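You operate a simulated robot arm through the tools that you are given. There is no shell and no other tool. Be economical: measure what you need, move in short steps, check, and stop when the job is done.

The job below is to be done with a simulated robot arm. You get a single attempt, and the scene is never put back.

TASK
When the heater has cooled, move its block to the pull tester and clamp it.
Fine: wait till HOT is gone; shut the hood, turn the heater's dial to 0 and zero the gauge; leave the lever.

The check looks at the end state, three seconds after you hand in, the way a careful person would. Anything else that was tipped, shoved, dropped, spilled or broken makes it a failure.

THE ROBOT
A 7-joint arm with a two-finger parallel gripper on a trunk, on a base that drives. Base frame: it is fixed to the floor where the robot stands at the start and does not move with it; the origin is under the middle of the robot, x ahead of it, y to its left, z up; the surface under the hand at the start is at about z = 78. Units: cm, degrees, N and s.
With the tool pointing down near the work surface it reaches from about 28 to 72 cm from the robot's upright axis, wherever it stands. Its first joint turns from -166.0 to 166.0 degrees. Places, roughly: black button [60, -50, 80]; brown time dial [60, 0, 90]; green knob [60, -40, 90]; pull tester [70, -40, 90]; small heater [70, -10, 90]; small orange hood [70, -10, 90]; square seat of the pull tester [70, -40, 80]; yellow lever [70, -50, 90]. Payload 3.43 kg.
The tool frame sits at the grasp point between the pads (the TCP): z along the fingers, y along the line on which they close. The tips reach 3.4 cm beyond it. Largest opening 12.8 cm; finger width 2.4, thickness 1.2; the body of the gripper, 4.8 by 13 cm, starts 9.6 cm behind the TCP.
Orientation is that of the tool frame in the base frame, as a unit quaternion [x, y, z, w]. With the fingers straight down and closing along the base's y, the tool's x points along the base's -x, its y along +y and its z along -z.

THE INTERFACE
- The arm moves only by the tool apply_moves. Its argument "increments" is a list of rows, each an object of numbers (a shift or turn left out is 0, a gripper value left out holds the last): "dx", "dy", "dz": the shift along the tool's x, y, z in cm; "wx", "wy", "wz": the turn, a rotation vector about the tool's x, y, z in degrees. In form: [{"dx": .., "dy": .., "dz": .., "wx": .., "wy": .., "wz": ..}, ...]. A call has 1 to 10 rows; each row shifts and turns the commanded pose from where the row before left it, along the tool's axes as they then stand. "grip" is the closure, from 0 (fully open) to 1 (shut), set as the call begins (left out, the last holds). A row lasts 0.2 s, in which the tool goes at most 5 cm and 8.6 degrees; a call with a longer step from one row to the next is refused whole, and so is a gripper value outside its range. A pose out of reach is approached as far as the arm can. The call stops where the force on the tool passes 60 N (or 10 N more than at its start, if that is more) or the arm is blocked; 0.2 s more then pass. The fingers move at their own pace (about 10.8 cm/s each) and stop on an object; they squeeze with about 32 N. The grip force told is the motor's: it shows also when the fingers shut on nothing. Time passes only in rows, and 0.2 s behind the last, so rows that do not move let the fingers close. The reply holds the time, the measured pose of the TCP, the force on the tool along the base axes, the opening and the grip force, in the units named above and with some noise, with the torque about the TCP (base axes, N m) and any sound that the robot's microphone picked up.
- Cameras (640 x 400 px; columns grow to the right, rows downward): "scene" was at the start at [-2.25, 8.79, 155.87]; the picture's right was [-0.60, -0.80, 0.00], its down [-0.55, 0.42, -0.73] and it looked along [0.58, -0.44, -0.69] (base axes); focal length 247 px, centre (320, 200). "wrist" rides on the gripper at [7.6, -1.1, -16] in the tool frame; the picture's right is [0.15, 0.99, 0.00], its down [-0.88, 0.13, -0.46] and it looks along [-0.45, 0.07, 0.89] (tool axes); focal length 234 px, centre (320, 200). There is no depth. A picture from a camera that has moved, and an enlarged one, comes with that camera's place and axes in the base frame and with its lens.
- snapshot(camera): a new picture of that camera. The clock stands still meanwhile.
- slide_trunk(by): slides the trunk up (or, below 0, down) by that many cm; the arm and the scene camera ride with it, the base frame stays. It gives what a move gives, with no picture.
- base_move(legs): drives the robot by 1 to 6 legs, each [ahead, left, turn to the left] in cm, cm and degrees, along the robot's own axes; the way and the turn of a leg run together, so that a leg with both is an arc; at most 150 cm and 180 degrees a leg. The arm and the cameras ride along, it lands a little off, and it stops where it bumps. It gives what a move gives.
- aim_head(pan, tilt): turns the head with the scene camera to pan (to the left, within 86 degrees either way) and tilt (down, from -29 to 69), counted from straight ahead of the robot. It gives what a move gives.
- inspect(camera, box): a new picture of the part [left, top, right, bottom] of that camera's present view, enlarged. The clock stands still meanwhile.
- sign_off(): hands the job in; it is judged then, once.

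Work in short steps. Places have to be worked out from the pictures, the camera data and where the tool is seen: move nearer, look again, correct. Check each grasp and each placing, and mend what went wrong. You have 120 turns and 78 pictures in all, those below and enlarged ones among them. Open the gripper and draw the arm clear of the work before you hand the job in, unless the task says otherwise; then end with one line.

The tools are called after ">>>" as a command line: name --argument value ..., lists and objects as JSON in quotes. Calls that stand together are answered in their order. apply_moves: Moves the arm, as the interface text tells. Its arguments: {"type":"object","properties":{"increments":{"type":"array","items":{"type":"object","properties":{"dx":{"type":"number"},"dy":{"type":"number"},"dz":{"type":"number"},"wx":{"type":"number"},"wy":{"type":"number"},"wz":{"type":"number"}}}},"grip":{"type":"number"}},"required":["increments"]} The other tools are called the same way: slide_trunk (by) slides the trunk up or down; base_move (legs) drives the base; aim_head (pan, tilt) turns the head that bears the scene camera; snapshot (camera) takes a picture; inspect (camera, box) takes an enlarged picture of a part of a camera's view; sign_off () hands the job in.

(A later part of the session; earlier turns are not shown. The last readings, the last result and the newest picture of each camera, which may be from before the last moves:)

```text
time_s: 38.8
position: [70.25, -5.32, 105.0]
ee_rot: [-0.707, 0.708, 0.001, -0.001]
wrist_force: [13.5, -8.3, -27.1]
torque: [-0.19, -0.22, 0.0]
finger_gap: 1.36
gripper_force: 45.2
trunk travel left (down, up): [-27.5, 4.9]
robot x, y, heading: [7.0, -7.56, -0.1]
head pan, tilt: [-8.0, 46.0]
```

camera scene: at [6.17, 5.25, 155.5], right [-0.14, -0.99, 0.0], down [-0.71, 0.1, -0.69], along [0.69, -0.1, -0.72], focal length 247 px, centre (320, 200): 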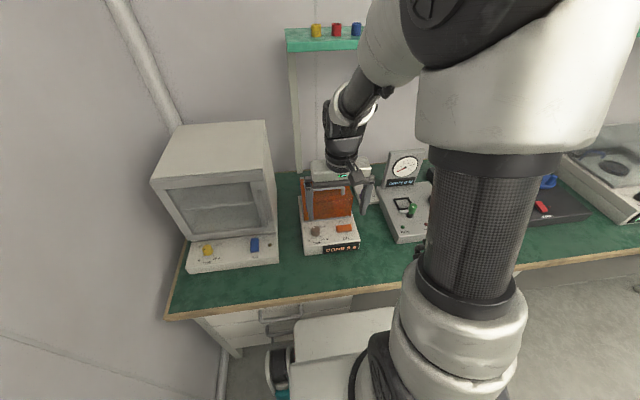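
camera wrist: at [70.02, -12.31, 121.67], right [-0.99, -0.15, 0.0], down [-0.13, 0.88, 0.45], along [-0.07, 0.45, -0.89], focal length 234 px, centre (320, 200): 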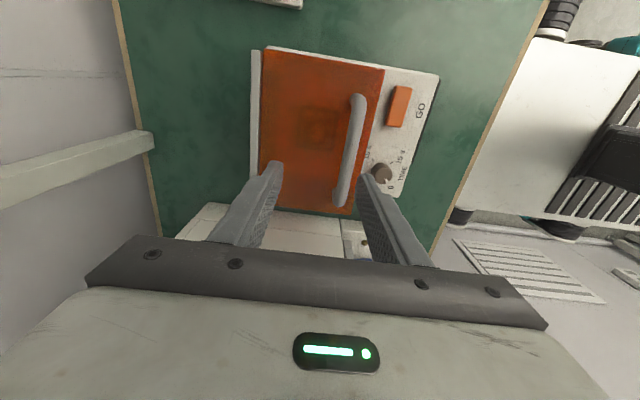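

The force is now inward, and a circle fit gives the hinge at about (75.5, 95) with radius 10 for the bar. I continue along that arc.

>>> apply_moves --increments '[{"dy": -0.95, "dz": -0.2}, {"dy": -0.9, "dz": -0.3}, {"dy": -0.8, "dz": -0.25}, {"dy": -0.85, "dz": -0.25}, {}]'

>>> inspect --camera "scene" --box '[270, 110, 400, 240]'

```text
time_s: 40.0
position: [73.37, -5.48, 106.58]
ee_rot: [0.707, -0.707, 0.001, -0.001]
wrist_force: [-3.7, -8.2, 8.0]
torque: [-0.1, 0.23, 0.0]
finger_gap: 1.35
gripper_force: 44.4
trunk travel left (down, up): [-27.5, 4.9]
robot x, y, heading: [6.99, -7.57, -0.3]
head pan, tilt: [-8.0, 46.0]
```

```text
3.08 times, centred on (335, 175) of scene
camera zoom: at [6.06, 5.16, 155.53], right [-0.14, -0.99, 0.0], down [-0.71, 0.1, -0.7], along [0.69, -0.1, -0.72], focal length 760 px, centre (274, 277)
```

zoom: 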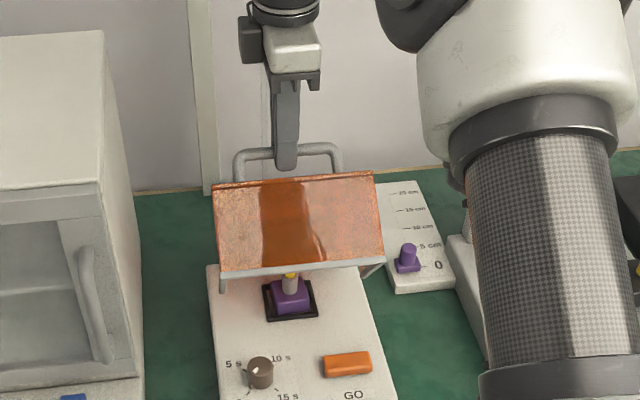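

The hood is swinging up and the purple block with a stem shows underneath. I continue over the top of the arc.

>>> apply_moves --increments '[{"dy": -0.85, "dz": -0.3}, {"dy": -0.9, "dz": -0.1}, {"dy": -0.9, "dz": 0.0}, {"dy": -0.85, "dz": 0.05}, {}]'

>>> apply_moves --increments '[{"dy": -0.85, "dz": 0.2}, {"dy": -0.85, "dz": 0.25}, {"dy": -0.8, "dz": 0.35}, {}]'

>>> inspect --camera "scene" --box '[270, 110, 400, 240]'

```text
time_s: 41.2
position: [76.97, -5.36, 106.73]
ee_rot: [-0.707, 0.707, 0.0, -0.001]
wrist_force: [-2.5, -4.6, -0.2]
torque: [0.0, 0.13, -0.05]
finger_gap: 1.36
gripper_force: 45.3
trunk travel left (down, up): [-27.5, 4.9]
robot x, y, heading: [6.98, -7.5, -0.3]
head pan, tilt: [-8.0, 46.0]
```

```text
time_s: 42.2
position: [79.48, -5.41, 106.1]
ee_rot: [0.708, -0.706, 0.001, -0.002]
wrist_force: [3.4, 0.9, 5.4]
torque: [0.56, -0.14, -0.06]
finger_gap: 1.39
gripper_force: 44.9
trunk travel left (down, up): [-27.5, 4.9]
robot x, y, heading: [6.95, -7.46, -0.1]
head pan, tilt: [-8.0, 46.0]
```

```text
3.08 times, centred on (335, 175) of scene
camera zoom: at [6.15, 5.27, 155.51], right [-0.14, -0.99, 0.0], down [-0.71, 0.1, -0.69], along [0.69, -0.1, -0.72], focal length 760 px, centre (274, 277)
```

zoom: 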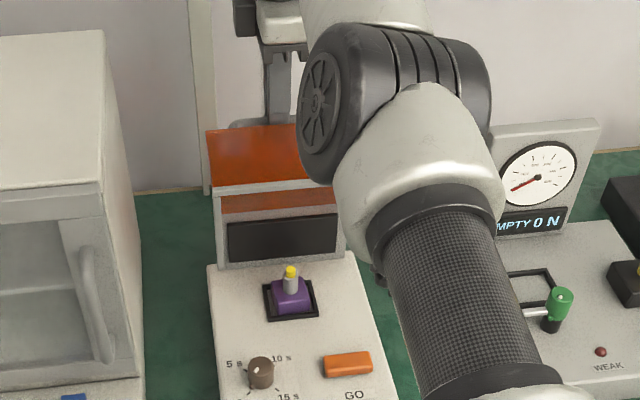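

The hood is about 95 degrees open and forces are low. I carry it somewhat further until a stop is felt.

>>> apply_moves --increments '[{"dy": -0.8, "dz": 0.4}, {"dy": -0.75, "dz": 0.45}, {"dy": -0.7, "dz": 0.5}, {}]'

```text
time_s: 43.2
position: [79.79, -5.49, 104.77]
ee_rot: [-0.707, 0.707, -0.002, 0.002]
wrist_force: [11.7, -0.3, 28.8]
torque: [-0.09, -0.08, 0.05]
finger_gap: 1.39
gripper_force: 45.2
out of reach, approached as far as the arm can: row 1, 2, 3
trunk travel left (down, up): [-27.5, 4.9]
robot x, y, heading: [7.11, -7.47, -0.3]
head pan, tilt: [-8.0, 46.0]
```

The reach ends near x = 79.8 and the tool is pushing down on the bar. I ease up, then open the fingers only slightly so they would still catch the bar, to see whether the hood stays up by itself.

>>> apply_moves --increments '[{"dz": -0.5, "dy": 0.5}, {"dz": -0.4, "dy": 0.5}, {}]'

>>> apply_moves --increments '[{}, {}]' --grip 0.75

>>> snapshot --camera "wrist"

```text
time_s: 44.0
position: [78.72, -5.46, 104.9]
ee_rot: [-0.707, 0.707, 0.001, -0.002]
wrist_force: [0.6, -1.8, 2.2]
torque: [0.17, -0.09, 0.0]
finger_gap: 1.38
gripper_force: 45.3
trunk travel left (down, up): [-27.5, 4.9]
robot x, y, heading: [6.99, -7.13, -0.3]
head pan, tilt: [-8.0, 46.0]
```

```text
time_s: 44.6
position: [78.65, -5.45, 105.14]
ee_rot: [0.708, -0.706, 0.001, 0.0]
wrist_force: [-0.4, -1.0, -0.2]
torque: [0.0, 0.0, 0.01]
finger_gap: 3.19
gripper_force: 0.0
trunk travel left (down, up): [-27.5, 4.9]
robot x, y, heading: [6.92, -7.44, -0.2]
head pan, tilt: [-8.0, 46.0]
```

```text
36 pictures are left
camera wrist: at [79.78, -12.75, 121.03], right [-0.99, -0.15, 0.0], down [-0.13, 0.88, 0.46], along [-0.07, 0.45, -0.89], focal length 234 px, centre (320, 200)
```

wrist: 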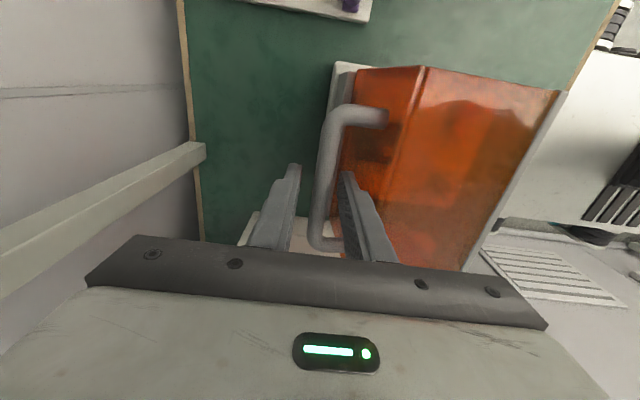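

The hood stays up without support, but its front panel now roofs over the block, so it must go further back. I lift off the handle, come to the front of the hood with shut fingers, and will push the rim back.

>>> apply_moves --increments '[{"dz": -2}, {"dz": -4}, {"dz": -4.5}, {"dz": -4.5}, {"dy": 4.8}, {"dy": 4.8}, {"dy": 4.8}, {"dy": 4.8}]'

>>> apply_moves --increments '[{}, {}]' --grip 1

>>> snapshot --camera "wrist"

>>> inspect --camera "scene" --box '[250, 100, 410, 260]'

```text
time_s: 46.4
position: [73.72, -5.59, 125.53]
ee_rot: [-0.707, 0.707, 0.0, 0.0]
wrist_force: [0.6, -0.1, 0.3]
torque: [-0.02, 0.02, 0.04]
finger_gap: 3.23
gripper_force: 0.1
out of reach, approached as far as the arm can: row 3, 4, 5, 6, 7, 8
trunk travel left (down, up): [-27.5, 4.9]
robot x, y, heading: [6.84, -7.58, -0.2]
head pan, tilt: [-8.0, 46.0]
```

```text
time_s: 47.0
position: [73.62, -5.64, 125.46]
ee_rot: [-0.707, 0.707, 0.001, -0.001]
wrist_force: [-0.8, -0.6, 0.6]
torque: [-0.01, -0.04, 0.01]
finger_gap: 0.0
gripper_force: 32.3
trunk travel left (down, up): [-27.5, 4.9]
robot x, y, heading: [7.11, -7.57, -0.4]
head pan, tilt: [-8.0, 46.0]
```

```text
35 pictures are left
camera wrist: at [74.76, -12.94, 141.35], right [-0.99, -0.15, 0.0], down [-0.13, 0.88, 0.46], along [-0.07, 0.45, -0.89], focal length 234 px, centre (320, 200)
```

wrist: 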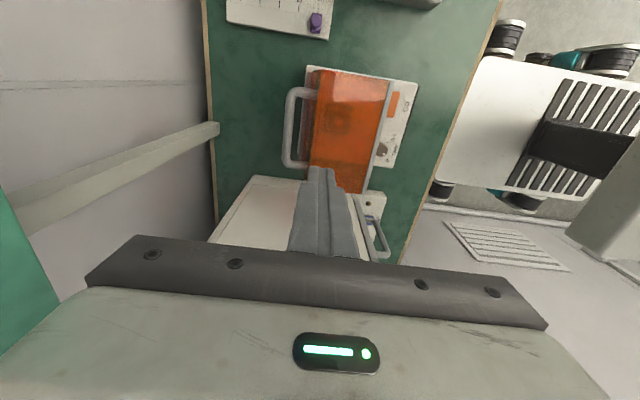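

```text
2.50 times, centred on (330, 180) of scene
camera zoom: at [6.17, 5.26, 155.5], right [-0.14, -0.99, 0.0], down [-0.71, 0.1, -0.69], along [0.69, -0.1, -0.72], focal length 618 px, centre (295, 250)
```

zoom: 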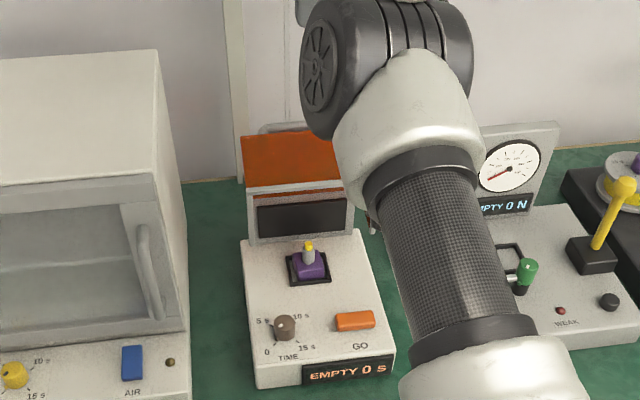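

The hood's front rim is at about (65.4, z 106) over the block. I move the shut fingers in front of it and lower them.

>>> apply_moves --increments '[{"dy": 4.5}, {"dy": 4.5}, {"dy": 4.0}, {}]'

```text
time_s: 48.0
position: [73.42, -5.57, 125.85]
ee_rot: [0.708, -0.707, 0.0, 0.001]
wrist_force: [-0.3, -0.3, -1.2]
torque: [0.01, 0.0, 0.0]
finger_gap: 0.02
gripper_force: 32.1
out of reach, approached as far as the arm can: row 1, 2, 3
trunk travel left (down, up): [-27.5, 4.9]
robot x, y, heading: [7.14, -7.35, -0.3]
head pan, tilt: [-8.0, 46.0]
```

The arm seems stuck high near a limit. I come down some, still above the hood, and then move forward.

>>> apply_moves --increments '[{"dz": 3}, {"dz": 3}, {"dz": 3}, {}]'

>>> apply_moves --increments '[{"dy": 3}, {"dy": 3}, {"dy": 3}, {}]'

```text
time_s: 49.0
position: [76.57, -5.51, 117.97]
ee_rot: [-0.707, 0.707, 0.001, -0.001]
wrist_force: [0.8, 1.0, 0.5]
torque: [0.02, -0.02, -0.01]
finger_gap: 0.0
gripper_force: 31.4
out of reach, approached as far as the arm can: row 1, 2, 3
trunk travel left (down, up): [-27.5, 4.9]
robot x, y, heading: [6.98, -7.44, -0.2]
head pan, tilt: [-8.0, 46.0]
```

```text
time_s: 50.0
position: [75.97, -5.43, 119.86]
ee_rot: [-0.707, 0.707, 0.002, -0.002]
wrist_force: [0.4, -0.6, 0.0]
torque: [0.0, 0.05, 0.01]
finger_gap: 0.03
gripper_force: 31.9
out of reach, approached as far as the arm can: row 1, 2, 3
trunk travel left (down, up): [-27.5, 4.9]
robot x, y, heading: [6.74, -7.39, -0.1]
head pan, tilt: [-8.0, 46.0]
```

The arm is stretched straight and slides along its limit. I tilt the hand so that the wrist comes inward, which should bend the elbow.

>>> apply_moves --increments '[{"wx": 8}, {"wx": 8}, {"dy": 3}, {"dy": 3}]'

```text
time_s: 50.7
position: [81.56, -5.22, 121.57]
ee_rot: [0.702, -0.701, 0.089, -0.088]
wrist_force: [-25.4, -0.6, -3.5]
torque: [0.06, -3.1, 0.15]
finger_gap: 0.0
gripper_force: 31.7
out of reach, approached as far as the arm can: row 1, 2, 3
trunk travel left (down, up): [-27.5, 4.9]
robot x, y, heading: [6.88, -7.38, -0.2]
head pan, tilt: [-8.0, 46.0]
stopped in row 3: the force on the tool passed its limit at 65 N (the readings are from after the stop); the commanded pose is now the measured one
```

Something was touched at about 65 N. I look before moving further.

>>> snapshot --camera "scene"

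>>> snapshot --camera "wrist"

```text
33 pictures are left
camera scene: at [5.71, 5.23, 155.52], right [-0.14, -0.99, 0.0], down [-0.71, 0.1, -0.7], along [0.69, -0.1, -0.72], focal length 247 px, centre (320, 200)
```

scene: 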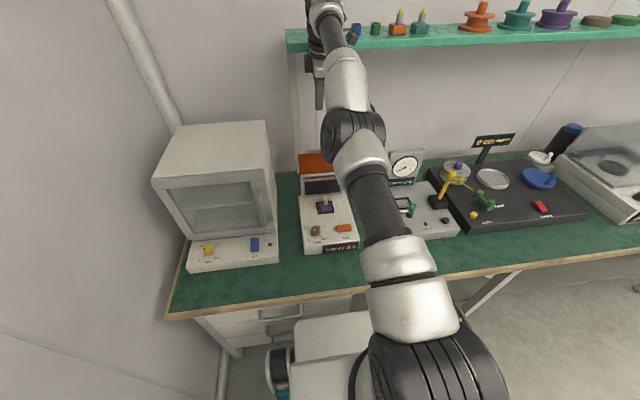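

```text
32 pictures are left
camera wrist: at [78.56, -12.57, 137.3], right [-0.96, -0.15, -0.25], down [-0.24, 0.88, 0.41], along [0.16, 0.45, -0.88], focal length 234 px, centre (320, 200)
```

wrist: 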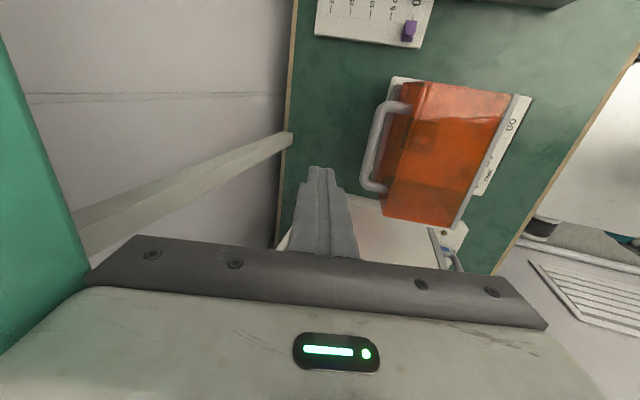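

The hand ran against the shelf edge with the arm fully straight. I back the base off 12 cm, which pulls the hand straight away from the shelf.

>>> base_move --legs '[[-12, 0, 0]]'

>>> snapshot --camera "scene"

```text
time_s: 52.0
position: [69.93, -5.1, 121.52]
ee_rot: [0.702, -0.701, 0.09, -0.089]
wrist_force: [1.1, -0.4, 0.3]
torque: [0.0, -0.02, 0.0]
finger_gap: 0.0
gripper_force: 31.9
trunk travel left (down, up): [-27.5, 4.9]
robot x, y, heading: [-5.18, -7.31, -0.0]
head pan, tilt: [-8.0, 46.0]
```

```text
31 pictures are left
camera scene: at [-5.91, 5.29, 155.51], right [-0.14, -0.99, 0.0], down [-0.71, 0.1, -0.69], along [0.69, -0.1, -0.72], focal length 247 px, centre (320, 200)
```

scene: 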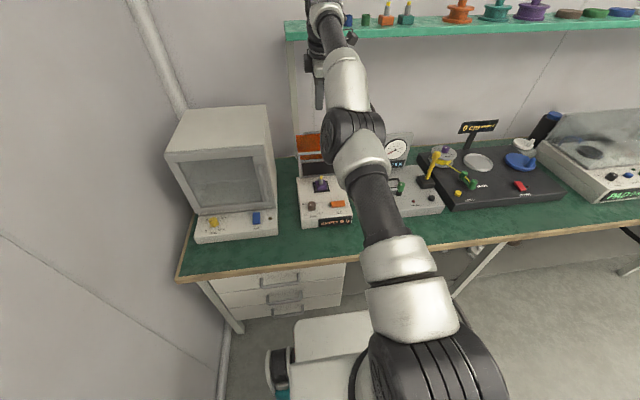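

Clear of the shelf. Now I try to draw the hand back toward the robot.

>>> apply_moves --increments '[{"dy": 3}, {"dy": 3}, {"dy": 3}, {"dy": 3}]'

```text
time_s: 53.0
position: [70.0, -5.07, 121.47]
ee_rot: [0.702, -0.701, 0.09, -0.089]
wrist_force: [0.2, 0.4, 0.3]
torque: [0.04, 0.02, -0.04]
finger_gap: 0.0
gripper_force: 32.0
out of reach, approached as far as the arm can: row 1, 2, 3, 4
trunk travel left (down, up): [-27.5, 4.9]
robot x, y, heading: [-5.07, -7.21, 0.1]
head pan, tilt: [-8.0, 46.0]
```

Still locked straight. I try swinging the wrist back the other way, which needs the elbow in another pose.

>>> apply_moves --increments '[{"wx": -8, "dy": 2}, {"wx": -8, "dy": 2}, {"wx": -8, "dy": 2}, {"wx": -8, "dy": 2}, {}]'

```text
time_s: 54.1
position: [59.94, -6.38, 120.6]
ee_rot: [0.706, -0.703, -0.058, 0.06]
wrist_force: [-1.0, -0.2, 0.0]
torque: [0.0, -0.01, -0.01]
finger_gap: 0.02
gripper_force: 31.7
out of reach, approached as far as the arm can: row 1, 2, 4
trunk travel left (down, up): [-27.5, 4.9]
robot x, y, heading: [-5.08, -7.26, -0.2]
head pan, tilt: [-8.0, 46.0]
```

That helped; the hand came back to x = 60. I draw it in further.

>>> apply_moves --increments '[{"dy": 3, "wx": -2}, {"dy": 3}, {"dy": 3}, {}]'

```text
time_s: 55.1
position: [51.09, -6.5, 122.22]
ee_rot: [-0.703, 0.704, 0.07, -0.071]
wrist_force: [0.0, 0.8, 0.1]
torque: [0.0, -0.03, 0.0]
finger_gap: 0.0
gripper_force: 32.0
trunk travel left (down, up): [-27.5, 4.9]
robot x, y, heading: [-4.8, -7.29, -0.2]
head pan, tilt: [-8.0, 46.0]
```

The arm is free again. I level the hand, lower it to rim height, and drive the base back in by 11 cm.

>>> apply_moves --increments '[{"wx": 5.7, "dy": 2}, {"wx": 5.7, "dy": 1}, {"dz": 4.5}, {"dz": 4.5}, {"dz": 4.5}, {}]'

>>> base_move --legs '[[11, 0, 0]]'

>>> snapshot --camera "scene"

```text
time_s: 56.5
position: [47.83, -6.27, 109.14]
ee_rot: [0.707, -0.707, 0.0, 0.002]
wrist_force: [0.3, -0.3, 0.6]
torque: [0.0, -0.02, 0.02]
finger_gap: 0.0
gripper_force: 32.5
trunk travel left (down, up): [-27.5, 4.9]
robot x, y, heading: [-5.26, -7.3, 0.0]
head pan, tilt: [-8.0, 46.0]
```

```text
time_s: 57.7
position: [58.74, -6.35, 109.24]
ee_rot: [0.707, -0.707, -0.001, 0.002]
wrist_force: [0.8, -0.9, -0.4]
torque: [-0.01, -0.02, 0.02]
finger_gap: 0.0
gripper_force: 31.9
trunk travel left (down, up): [-27.5, 4.9]
robot x, y, heading: [5.5, -7.67, 0.1]
head pan, tilt: [-8.0, 46.0]
```

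```text
30 pictures are left
camera scene: at [5.05, 5.27, 155.5], right [-0.14, -0.99, 0.0], down [-0.71, 0.1, -0.69], along [0.69, -0.1, -0.72], focal length 247 px, centre (320, 200)
```

scene: 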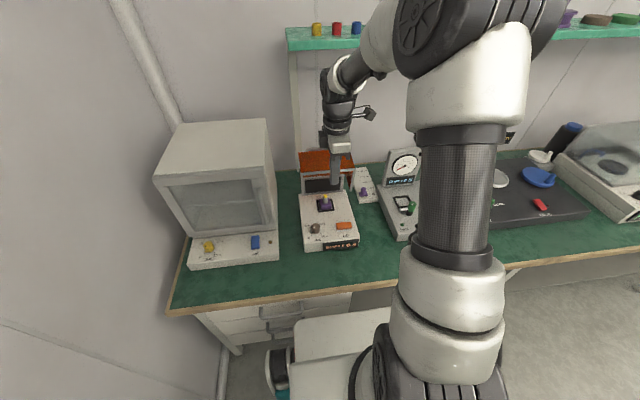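

The shelf items stand as before. I lower 3.5 cm and push the rim back gently.

>>> apply_moves --increments '[{"dz": 3.5}, {"dy": -2.5}, {"dy": -2.5}, {"dy": -1}, {"dy": -1}, {"dy": -1}, {}]'

>>> inspect --camera "scene" --box '[270, 110, 400, 240]'

```text
time_s: 59.3
position: [66.28, -6.4, 106.1]
ee_rot: [0.707, -0.707, 0.001, -0.001]
wrist_force: [-24.2, -0.7, 34.4]
torque: [0.39, -0.46, -0.24]
finger_gap: 0.0
gripper_force: 31.6
trunk travel left (down, up): [-27.5, 4.9]
robot x, y, heading: [5.88, -7.49, -0.1]
head pan, tilt: [-8.0, 46.0]
```

```text
3.08 times, centred on (335, 175) of scene
camera zoom: at [4.45, 5.25, 155.53], right [-0.14, -0.99, 0.0], down [-0.71, 0.1, -0.7], along [0.69, -0.1, -0.72], focal length 760 px, centre (274, 277)
```

zoom: 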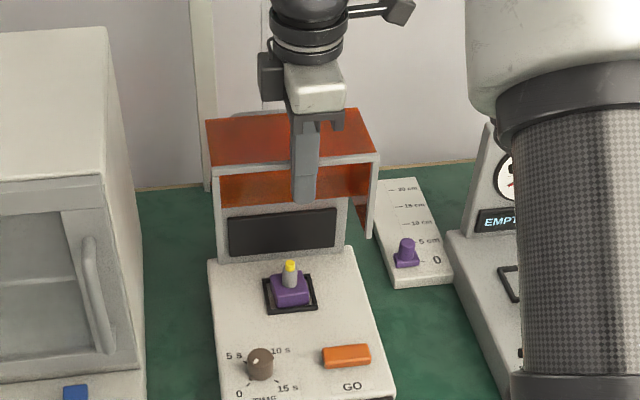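

The reaction (-24, +34 N) means that the hood is at its stop, roughly square open, roofing over the block at z ≈ 106. So I will reach in from the front with the hand tilted about 40 degrees. I back off, rotate to close along y, and tilt.

>>> apply_moves --increments '[{"dy": 2}, {"dy": 4}, {"dy": 4}, {"dy": 4}, {"wz": 8.5}, {"wz": 8.5}, {"wz": 8.5}, {"wz": 8.5}, {"wz": 8.5}, {"wz": 8.5}]'

>>> apply_moves --increments '[{"wz": 8.5}, {"wz": 8.5}, {"wz": 8.5}, {"wz": 8.5}, {"wz": 5}, {"wy": -8}, {"wy": -8}, {"wy": -8}, {"wy": -8}, {"wy": -8}]' --grip 0.3

>>> snapshot --camera "wrist"

>>> inspect --camera "scene" --box '[270, 130, 400, 240]'

```text
time_s: 61.5
position: [52.65, -6.21, 105.74]
ee_rot: [-0.334, 0.943, 0.0, -0.001]
wrist_force: [1.2, -0.3, -0.8]
torque: [0.02, 0.01, -0.03]
finger_gap: 0.02
gripper_force: 31.7
trunk travel left (down, up): [-27.5, 4.9]
robot x, y, heading: [5.53, -7.51, -0.2]
head pan, tilt: [-8.0, 46.0]
```

```text
time_s: 63.7
position: [52.73, -6.21, 105.7]
ee_rot: [-0.001, 0.94, 0.0, 0.341]
wrist_force: [0.0, 0.0, 0.4]
torque: [-0.03, -0.01, 0.0]
finger_gap: 8.96
gripper_force: 0.1
trunk travel left (down, up): [-27.5, 4.9]
robot x, y, heading: [5.98, -7.19, -0.2]
head pan, tilt: [-8.0, 46.0]
```

```text
28 pictures are left
camera wrist: at [36.56, -7.27, 113.0], right [-0.11, 0.99, -0.1], down [0.38, 0.13, 0.91], along [0.92, 0.07, -0.39], focal length 234 px, centre (320, 200)
```

wrist: 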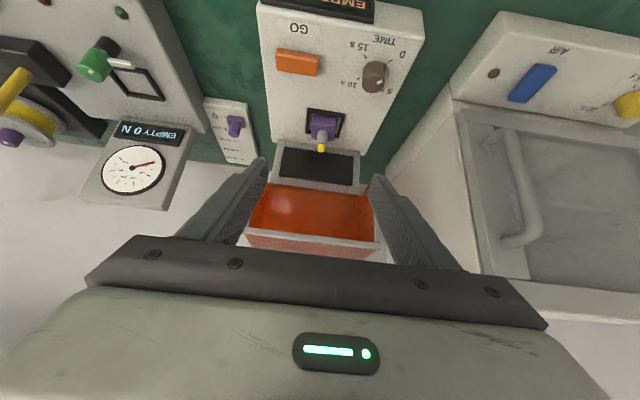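

```text
3.64 times, centred on (335, 185) of scene
camera zoom: at [5.02, 5.27, 155.5], right [-0.14, -0.99, 0.0], down [-0.71, 0.1, -0.69], along [0.69, -0.1, -0.72], focal length 898 px, centre (266, 254)
```

zoom: 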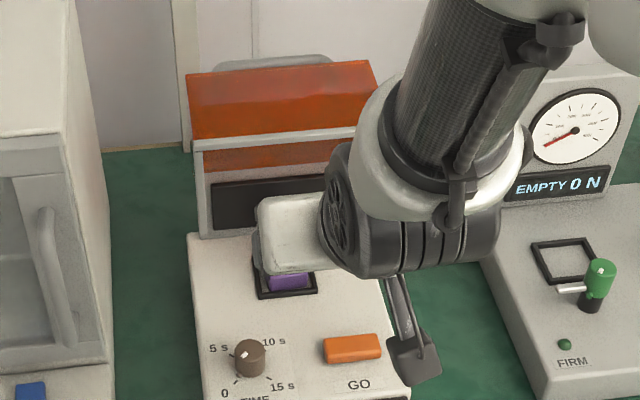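

The block is visible in front of the tilted hand. I enlarge to measure the block.

>>> inspect --camera "wrist" --box '[260, 80, 400, 200]'

```text
3.33 times, centred on (330, 140) of wrist
camera zoom: at [36.56, -7.27, 113.0], right [-0.11, 0.99, -0.1], down [0.38, 0.13, 0.91], along [0.92, 0.07, -0.39], focal length 781 px, centre (287, 400)
```

zoom: 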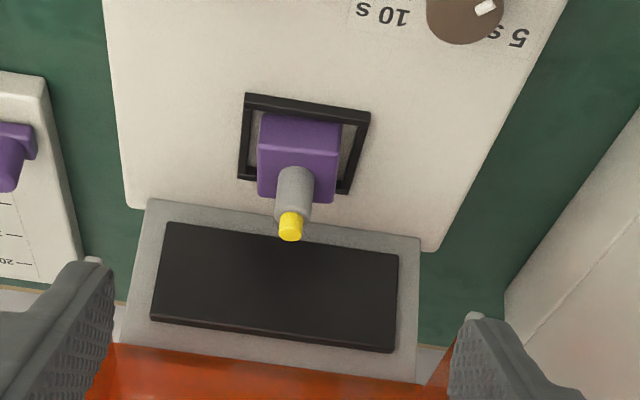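

The block is about 4.2 cm wide, centred near (69, -5.7), with its top at z ≈ 87; the stem reaches z ≈ 90.5. I approach along the tool axis to about 6 cm short of the grasp and look.

>>> apply_moves --increments '[{"dz": 4.05, "dx": -0.15, "dy": 0.15}, {"dz": 4.05, "dx": -0.15, "dy": 0.15}, {"dz": 4.05, "dx": -0.15, "dy": 0.15}, {"dz": 4.05, "dx": -0.15}, {}]'

>>> inspect --camera "wrist" --box '[200, 60, 440, 240]'

```text
time_s: 64.9
position: [63.74, -5.86, 93.69]
ee_rot: [-0.002, 0.94, 0.0, 0.342]
wrist_force: [0.4, -1.2, -1.1]
torque: [-0.01, 0.01, -0.01]
finger_gap: 8.99
gripper_force: 0.1
trunk travel left (down, up): [-27.5, 4.9]
robot x, y, heading: [6.09, -7.46, -0.3]
head pan, tilt: [-8.0, 46.0]
```

```text
2.22 times, centred on (320, 150) of wrist
camera zoom: at [47.56, -6.86, 101.07], right [-0.11, 0.99, -0.1], down [0.38, 0.13, 0.91], along [0.92, 0.07, -0.39], focal length 520 px, centre (320, 311)
```

zoom: 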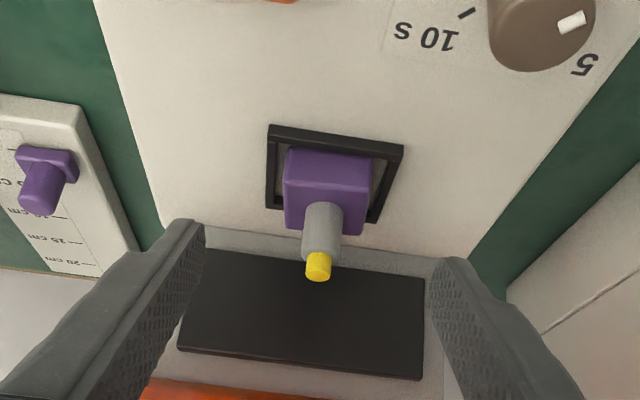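

The block measures about 4.0 cm square, centred at (68.8, -5.4) with its top at z ≈ 86.9. I go in along the axis, slowing at the end.

>>> apply_moves --increments '[{"dy": 0.4, "dz": 2.5, "dx": 0.2}, {"dz": 1.7, "dx": 0.1}, {"dz": 0.7}, {"dz": 0.4}, {"dz": 0.4}]'

>>> inspect --camera "wrist" --box '[200, 60, 440, 240]'

```text
time_s: 66.1
position: [67.02, -5.42, 89.0]
ee_rot: [-0.001, 0.94, 0.0, 0.341]
wrist_force: [-0.7, 0.4, -0.9]
torque: [-0.01, 0.01, 0.02]
finger_gap: 8.96
gripper_force: 0.0
trunk travel left (down, up): [-27.5, 4.9]
robot x, y, heading: [5.92, -7.15, -0.1]
head pan, tilt: [-8.0, 46.0]
```

```text
2.22 times, centred on (320, 150) of wrist
camera zoom: at [50.82, -6.38, 96.36], right [-0.11, 0.99, -0.1], down [0.38, 0.13, 0.91], along [0.92, 0.07, -0.39], focal length 520 px, centre (320, 311)
```

zoom: 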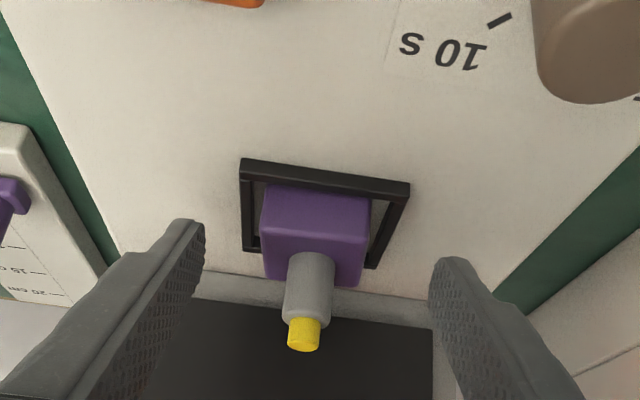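

The tips flank the block's sides. I trim by -0.2 cm in y and 0.2 cm down, then close.

>>> apply_moves --increments '[{"dy": -0.2, "dz": 0.25, "dx": 0.1}]'

>>> apply_moves --increments '[{}, {}, {}]' --grip 1

```text
time_s: 66.5
position: [67.12, -5.59, 88.85]
ee_rot: [-0.002, 0.94, 0.0, 0.34]
wrist_force: [0.3, -0.8, 0.3]
torque: [0.0, -0.01, -0.02]
finger_gap: 8.96
gripper_force: 0.1
trunk travel left (down, up): [-27.5, 4.9]
robot x, y, heading: [5.74, -7.4, -0.2]
head pan, tilt: [-8.0, 46.0]
```

```text
time_s: 67.3
position: [67.07, -5.54, 88.77]
ee_rot: [-0.002, 0.94, 0.0, 0.341]
wrist_force: [1.4, -0.7, 1.2]
torque: [-0.07, -0.05, -0.02]
finger_gap: 4.13
gripper_force: 32.1
trunk travel left (down, up): [-27.5, 4.9]
robot x, y, heading: [5.67, -7.55, -0.2]
head pan, tilt: [-8.0, 46.0]
```

Gripped at 4.13 cm. I lift 3 cm straight up and check.

>>> apply_moves --increments '[{"dx": -0.64, "dz": -0.77}, {"dx": -0.64, "dz": -0.77}, {"dx": -0.64, "dz": -0.77}, {}]'

>>> inspect --camera "wrist" --box '[200, 60, 440, 240]'

```text
time_s: 68.3
position: [66.95, -5.67, 91.71]
ee_rot: [0.0, 0.94, -0.001, 0.34]
wrist_force: [0.2, -0.4, -1.6]
torque: [-0.01, 0.05, -0.01]
finger_gap: 4.14
gripper_force: 31.8
trunk travel left (down, up): [-27.5, 4.9]
robot x, y, heading: [5.9, -7.55, 0.2]
head pan, tilt: [-8.0, 46.0]
```

```text
2.22 times, centred on (320, 150) of wrist
camera zoom: at [50.89, -6.62, 99.1], right [-0.11, 0.99, -0.1], down [0.38, 0.13, 0.91], along [0.92, 0.07, -0.39], focal length 520 px, centre (320, 311)
```

zoom: 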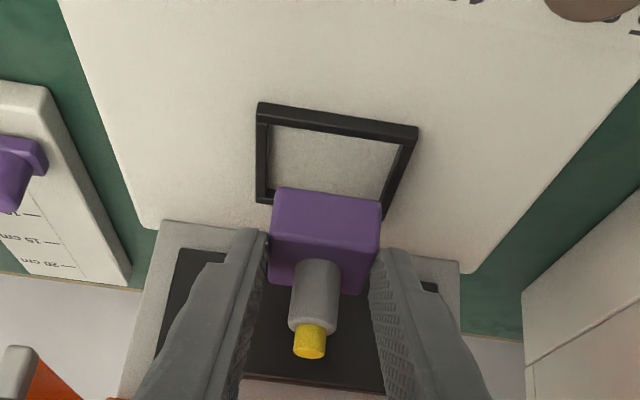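

The block is held upright, square to its old frame. I draw it out from under the hood and carry it over to in front of the tester, above the knob.

>>> apply_moves --increments '[{"dx": 1.27, "dz": -3.67}, {"dx": 1.27, "dz": -3.67}, {"dx": 1.27, "dz": -3.67}, {"dy": -4.4}, {"dy": -4.4}, {"dy": -4.4}, {"dy": -4.4}, {"dy": -4.4}, {"dy": -4.4}, {"dy": -4.4}]'

>>> snapshot --camera "wrist"

>>> aim_head --pan -30 --tilt 46

>>> snapshot --camera "scene"

```text
time_s: 70.5
position: [57.16, -36.82, 97.89]
ee_rot: [-0.001, 0.94, 0.0, 0.341]
wrist_force: [-0.4, -0.1, 0.0]
torque: [-0.01, 0.01, 0.03]
finger_gap: 4.1
gripper_force: 31.7
trunk travel left (down, up): [-27.5, 4.9]
robot x, y, heading: [5.93, -7.57, 0.1]
head pan, tilt: [-8.0, 46.0]
```

```text
22 pictures are left
camera wrist: at [41.01, -37.65, 105.19], right [-0.11, 0.99, -0.09], down [0.38, 0.13, 0.91], along [0.92, 0.07, -0.39], focal length 234 px, centre (320, 200)
```

wrist: 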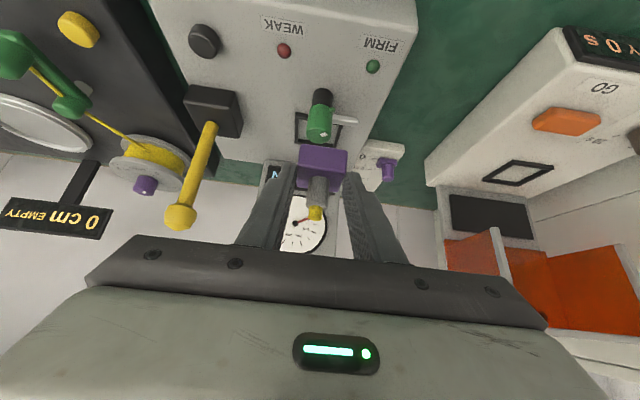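

```text
time_s: 71.4
position: [57.1, -36.66, 97.84]
ee_rot: [-0.001, 0.94, 0.0, 0.341]
wrist_force: [0.9, -0.5, -0.8]
torque: [0.0, 0.03, 0.03]
finger_gap: 4.14
gripper_force: 32.0
trunk travel left (down, up): [-27.5, 4.9]
robot x, y, heading: [6.23, -7.13, -0.2]
head pan, tilt: [-30.0, 46.0]
```

```text
21 pictures are left
camera scene: at [4.02, 2.36, 155.5], right [-0.5, -0.87, 0.0], down [-0.62, 0.36, -0.69], along [0.6, -0.35, -0.72], focal length 247 px, centre (320, 200)
```

scene: 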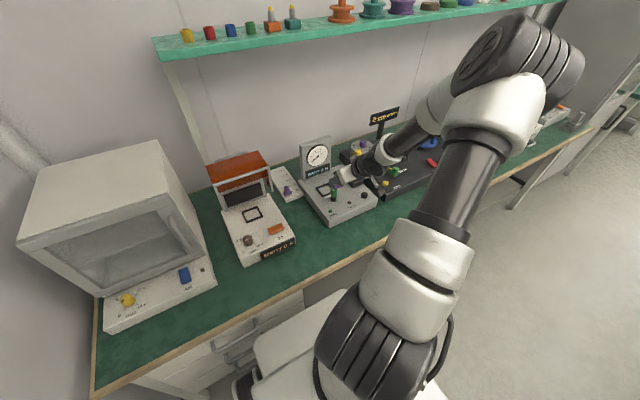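

Both frames, the heater's empty one and the tester's seat, show in this view. I enlarge it to get the exact offset between them.

>>> inspect --camera "scene" --box '[220, 140, 380, 240]'

>>> inspect --camera "wrist" --box '[240, 60, 400, 180]'

```text
4.00 times, centred on (300, 190) of scene
camera zoom: at [4.02, 2.36, 155.5], right [-0.5, -0.87, 0.0], down [-0.62, 0.36, -0.69], along [0.6, -0.35, -0.72], focal length 988 px, centre (400, 240)
```

zoom: 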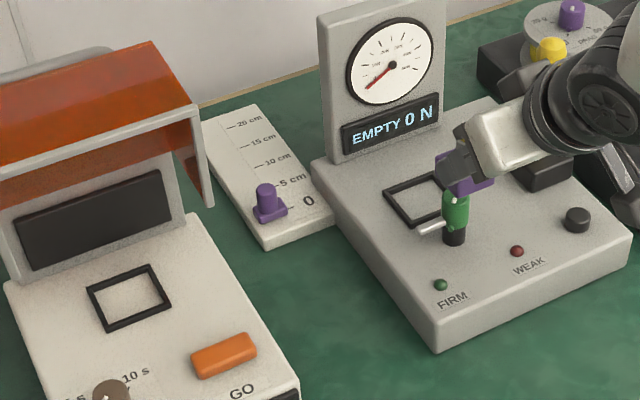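

```text
3.33 times, centred on (320, 120) of wrist
camera zoom: at [41.02, -37.58, 105.19], right [-0.11, 0.99, -0.1], down [0.38, 0.13, 0.91], along [0.92, 0.07, -0.39], focal length 781 px, centre (320, 467)
```

zoom: 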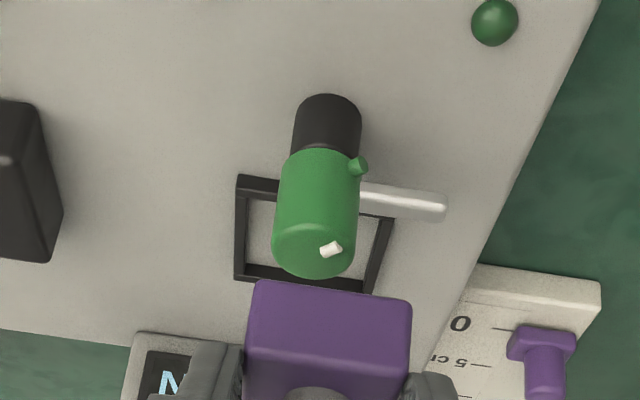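

The seat works out to about (67.7, -36.9, 83.8), and the block centre sits about 1.5 cm ahead of the TCP. I move over the seat at this height, then lower 4.5 cm and look.

>>> apply_moves --increments '[{"dx": -2.3, "dz": 1.93, "dy": -0.1}, {"dx": -2.3, "dz": 1.93, "dy": -0.1}, {"dx": -2.3, "dz": 1.93}, {"dx": 1.0, "dz": 1.15}, {"dx": 1.0, "dz": 1.15}, {"dx": 0.9, "dz": 1.15}, {}]'

>>> inspect --camera "wrist" --box '[220, 60, 420, 220]'

>>> inspect --camera "scene" --box '[290, 130, 390, 230]'

```text
time_s: 73.0
position: [66.12, -36.67, 93.25]
ee_rot: [-0.001, 0.94, 0.0, 0.341]
wrist_force: [0.5, 0.7, -2.0]
torque: [-0.01, 0.06, -0.02]
finger_gap: 4.11
gripper_force: 31.5
trunk travel left (down, up): [-27.5, 4.9]
robot x, y, heading: [6.0, -7.39, 0.2]
head pan, tilt: [-30.0, 46.0]
```

```text
2.50 times, centred on (320, 140) of wrist
camera zoom: at [50.01, -37.62, 100.55], right [-0.11, 0.99, -0.1], down [0.38, 0.13, 0.91], along [0.92, 0.07, -0.39], focal length 585 px, centre (320, 350)
```

zoom: 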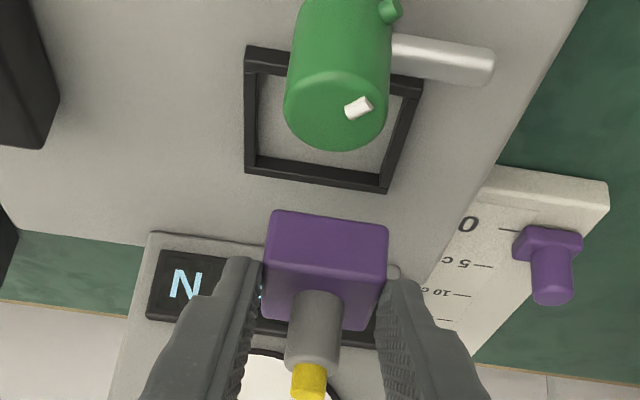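

```text
4.00 times, centred on (340, 180) of scene
camera zoom: at [4.03, 2.36, 155.5], right [-0.5, -0.87, 0.0], down [-0.62, 0.36, -0.69], along [0.6, -0.35, -0.72], focal length 988 px, centre (240, 280)
```

zoom: 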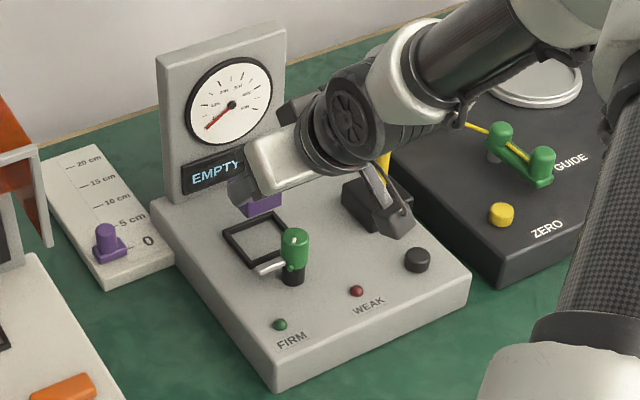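

The seat centre refines to about (67.0, -36.9) with the frame top near 84.5, so the TCP should be at x ≈ 65.4. I lower to just above the frame and compare again.

>>> apply_moves --increments '[{"dx": 0.9, "dz": 0.7, "dy": -0.2}, {"dx": 0.9, "dz": 0.7}, {"dx": 0.83, "dz": 0.64}, {}]'

>>> inspect --camera "wrist" --box '[220, 60, 420, 220]'

>>> inspect --camera "scene" --box '[300, 150, 370, 210]'

```text
time_s: 74.0
position: [65.42, -36.88, 90.01]
ee_rot: [-0.001, 0.94, -0.001, 0.341]
wrist_force: [0.7, -0.2, -0.6]
torque: [-0.02, 0.04, -0.04]
finger_gap: 4.14
gripper_force: 31.7
trunk travel left (down, up): [-27.5, 4.9]
robot x, y, heading: [5.94, -7.37, -0.1]
head pan, tilt: [-30.0, 46.0]
```

```text
2.50 times, centred on (320, 140) of wrist
camera zoom: at [49.24, -37.83, 97.41], right [-0.11, 0.99, -0.1], down [0.38, 0.13, 0.91], along [0.92, 0.07, -0.39], focal length 585 px, centre (320, 350)
```

zoom: 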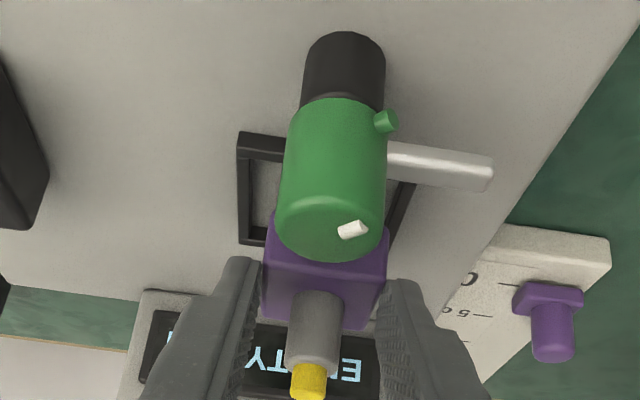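

```text
6.67 times, centred on (335, 180) of scene
camera zoom: at [4.03, 2.36, 155.5], right [-0.5, -0.87, 0.0], down [-0.62, 0.36, -0.69], along [0.6, -0.35, -0.72], focal length 1647 px, centre (220, 333)
```

zoom: 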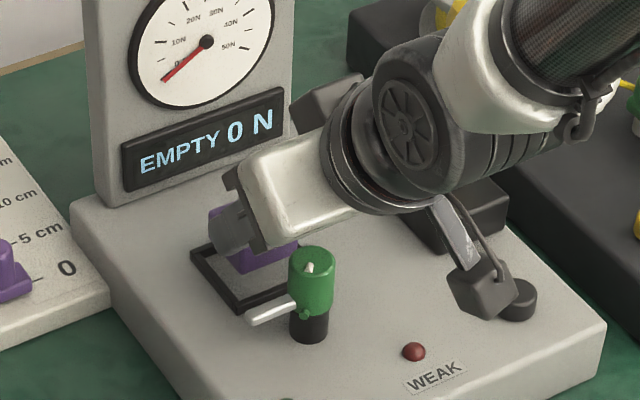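

Both views agree that the block is about 0.8 cm too far in x and within 0.2 cm in y. I shift it back and lower gently with force watch.

>>> apply_moves --increments '[{"dx": 0.61, "dz": -0.51, "dy": -0.12}, {"dx": 0.26, "dz": 0.31}, {"dx": 0.26, "dz": 0.31}, {"dx": 0.13, "dz": 0.15}]'

>>> inspect --camera "scene" --box '[300, 150, 370, 210]'

```text
time_s: 75.0
position: [64.6, -37.0, 88.98]
ee_rot: [-0.002, 0.94, 0.0, 0.341]
wrist_force: [0.6, -0.5, -0.6]
torque: [0.0, 0.01, -0.01]
finger_gap: 4.13
gripper_force: 31.8
trunk travel left (down, up): [-27.5, 4.9]
robot x, y, heading: [5.6, -7.34, 0.1]
head pan, tilt: [-30.0, 46.0]
```

```text
6.67 times, centred on (335, 180) of scene
camera zoom: at [4.02, 2.36, 155.5], right [-0.5, -0.87, 0.0], down [-0.62, 0.36, -0.69], along [0.6, -0.35, -0.72], focal length 1647 px, centre (220, 333)
```

zoom: 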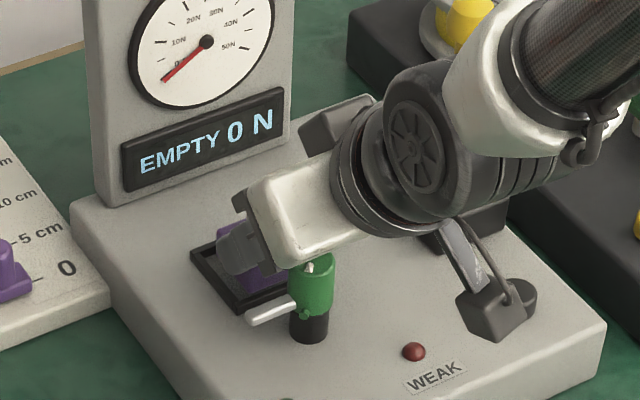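

No contact yet and it looks aligned. I lower on in 0.2 cm steps.

>>> apply_moves --increments '[{"dx": 0.13, "dz": 0.15}, {"dx": 0.13, "dz": 0.15}, {"dx": 0.13, "dz": 0.15}]'

```text
time_s: 75.8
position: [64.64, -37.16, 88.61]
ee_rot: [-0.001, 0.94, -0.001, 0.342]
wrist_force: [-2.2, -0.5, 6.9]
torque: [-0.16, 0.04, -0.06]
finger_gap: 4.14
gripper_force: 31.8
trunk travel left (down, up): [-27.5, 4.9]
robot x, y, heading: [5.4, -7.45, 0.0]
head pan, tilt: [-30.0, 46.0]
```

A first contact of about 7 N at TCP z 88.6. I check whether it is on the seat floor or on the frame.

>>> inspect --camera "wrist" --box '[240, 80, 400, 200]'

>>> inspect --camera "scene" --box '[310, 165, 350, 200]'

```text
3.33 times, centred on (320, 140) of wrist
camera zoom: at [48.54, -38.03, 95.92], right [-0.11, 0.99, -0.1], down [0.38, 0.13, 0.91], along [0.92, 0.07, -0.39], focal length 781 px, centre (320, 400)
```

zoom: 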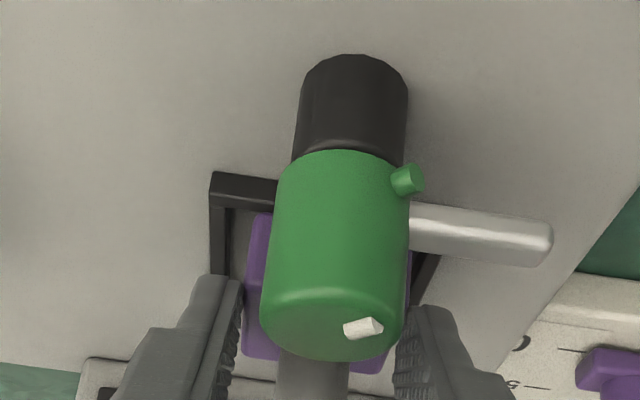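

```text
11.43 times, centred on (330, 182) of scene
camera zoom: at [3.95, 2.39, 155.52], right [-0.5, -0.87, 0.0], down [-0.62, 0.36, -0.7], along [0.6, -0.35, -0.72], focal length 2824 px, centre (206, 400)
```

zoom: 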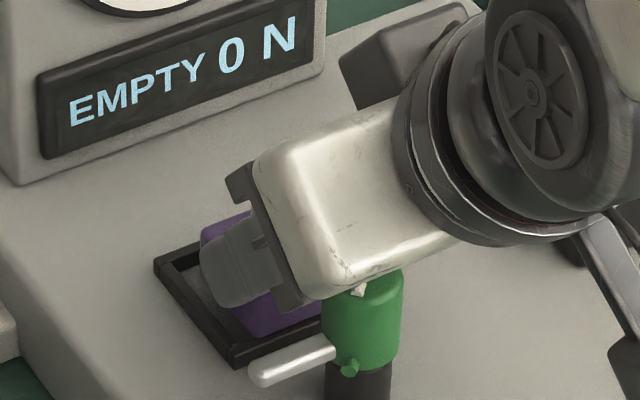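

The block appears inside the frame with gaps on both sides. I press 0.2 cm more to confirm the floor.

>>> apply_moves --increments '[{"dx": 0.1, "dz": 0.11}, {"dx": 0.06, "dz": 0.08}]'

```text
time_s: 76.4
position: [64.63, -37.02, 88.66]
ee_rot: [-0.001, 0.939, -0.003, 0.343]
wrist_force: [-3.1, -2.4, 22.4]
torque: [-0.06, 0.01, 0.01]
finger_gap: 4.14
gripper_force: 31.6
trunk travel left (down, up): [-27.5, 4.9]
robot x, y, heading: [5.75, -7.84, -0.1]
head pan, tilt: [-30.0, 46.0]
```

Stiff contact. I ease the force, open the fingers slightly and back out along the axis to view the block.

>>> apply_moves --increments '[{"dx": -0.13, "dz": -0.15}]'

>>> apply_moves --increments '[{}, {}, {"dz": -1.5}, {"dz": -3}, {"dz": -4}, {}]' --grip 0.4

>>> inspect --camera "scene" --box '[290, 140, 370, 210]'

```text
time_s: 76.8
position: [64.69, -37.01, 88.54]
ee_rot: [-0.001, 0.939, -0.001, 0.343]
wrist_force: [3.9, -3.4, 13.2]
torque: [-0.3, -0.25, -0.02]
finger_gap: 4.14
gripper_force: 32.1
trunk travel left (down, up): [-27.5, 4.9]
robot x, y, heading: [5.55, -7.1, 0.1]
head pan, tilt: [-30.0, 46.0]
```

```text
time_s: 78.2
position: [59.25, -37.1, 94.96]
ee_rot: [-0.001, 0.94, -0.002, 0.341]
wrist_force: [1.4, 0.9, 0.1]
torque: [0.03, 0.04, 0.02]
finger_gap: 7.69
gripper_force: 0.0
trunk travel left (down, up): [-27.5, 4.9]
robot x, y, heading: [5.76, -7.29, 0.2]
head pan, tilt: [-30.0, 46.0]
```

```text
5.71 times, centred on (330, 175) of scene
camera zoom: at [3.99, 2.37, 155.5], right [-0.5, -0.87, 0.0], down [-0.62, 0.36, -0.69], along [0.6, -0.35, -0.72], focal length 1412 px, centre (263, 343)
```

zoom: 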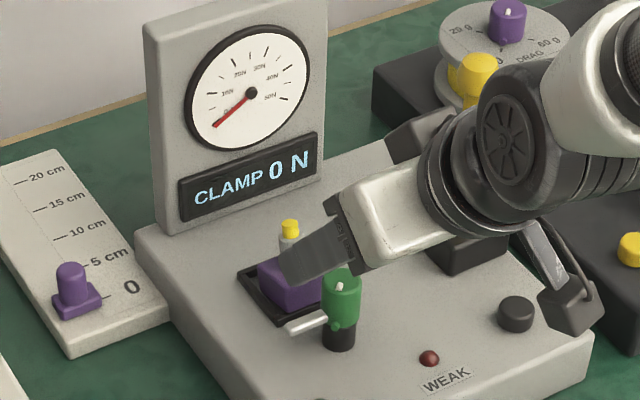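

The display now reads CLAMP 0 N, so the block is seated. I lift away, straighten the hand and pre-turn it for the knob, then look.

>>> apply_moves --increments '[{"dx": -1.04, "dz": -4.35}, {"dx": -1.04, "dz": -4.35}, {"wy": 8}, {"wy": 8}, {"wy": 8}, {"wy": 8}, {"wy": 8}, {"dx": -3}, {"dx": -2.5}, {}]' --grip 0.6

>>> inspect --camera "wrist" --box '[220, 100, 420, 250]'

```text
time_s: 80.4
position: [60.68, -36.85, 102.96]
ee_rot: [-0.001, 1.0, -0.001, -0.002]
wrist_force: [-0.4, 0.5, 0.1]
torque: [0.0, 0.0, -0.02]
finger_gap: 5.12
gripper_force: 0.1
trunk travel left (down, up): [-27.5, 4.9]
robot x, y, heading: [5.99, -7.43, -0.1]
head pan, tilt: [-30.0, 46.0]
```

```text
2.67 times, centred on (320, 175) of wrist
camera zoom: at [53.01, -37.83, 118.85], right [-0.15, 0.99, 0.0], down [0.88, 0.13, 0.45], along [0.45, 0.07, -0.89], focal length 624 px, centre (320, 267)
```

zoom: 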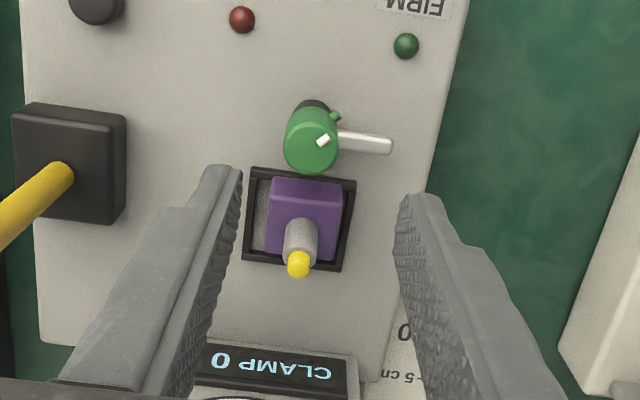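

The block sits squarely in the seat. The knob is at about (61.7, -36.9) and its arm points to +y, so it needs a clockwise quarter turn. I pre-turn the hand 45 degrees counter-clockwise and come down over the knob.

>>> apply_moves --increments '[{"dx": -1.0, "wz": -8}, {"wz": -8}, {"wz": -8}, {"wz": -8}, {"wz": -8}, {"wz": -5}, {"dz": 4}, {"dz": 4}, {"dz": 1.5}, {}]'

>>> inspect --camera "wrist" --box '[220, 90, 420, 240]'

>>> inspect --camera "scene" --box '[290, 130, 390, 220]'

```text
time_s: 82.6
position: [61.58, -36.82, 93.69]
ee_rot: [-0.383, 0.924, 0.0, -0.001]
wrist_force: [0.8, -1.4, 0.5]
torque: [0.0, 0.0, 0.01]
finger_gap: 5.12
gripper_force: 0.2
trunk travel left (down, up): [-27.5, 4.9]
robot x, y, heading: [5.62, -7.3, 0.2]
head pan, tilt: [-30.0, 46.0]
```

```text
2.67 times, centred on (320, 165) of wrist
camera zoom: at [57.02, -42.85, 109.54], right [-0.8, 0.59, 0.0], down [0.53, 0.72, 0.45], along [0.27, 0.37, -0.89], focal length 624 px, centre (320, 293)
```

zoom: 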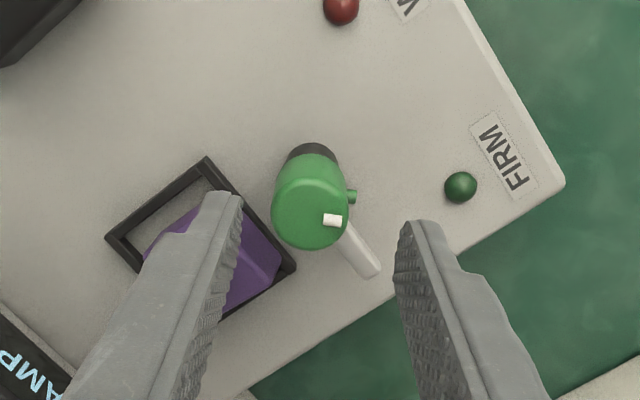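

```text
4.44 times, centred on (340, 175) of scene
camera zoom: at [4.01, 2.37, 155.5], right [-0.5, -0.87, 0.0], down [-0.62, 0.36, -0.69], along [0.6, -0.35, -0.72], focal length 1098 px, centre (231, 311)
```

zoom: 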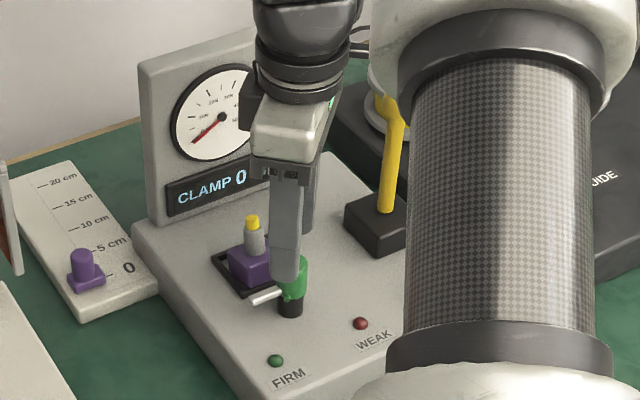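

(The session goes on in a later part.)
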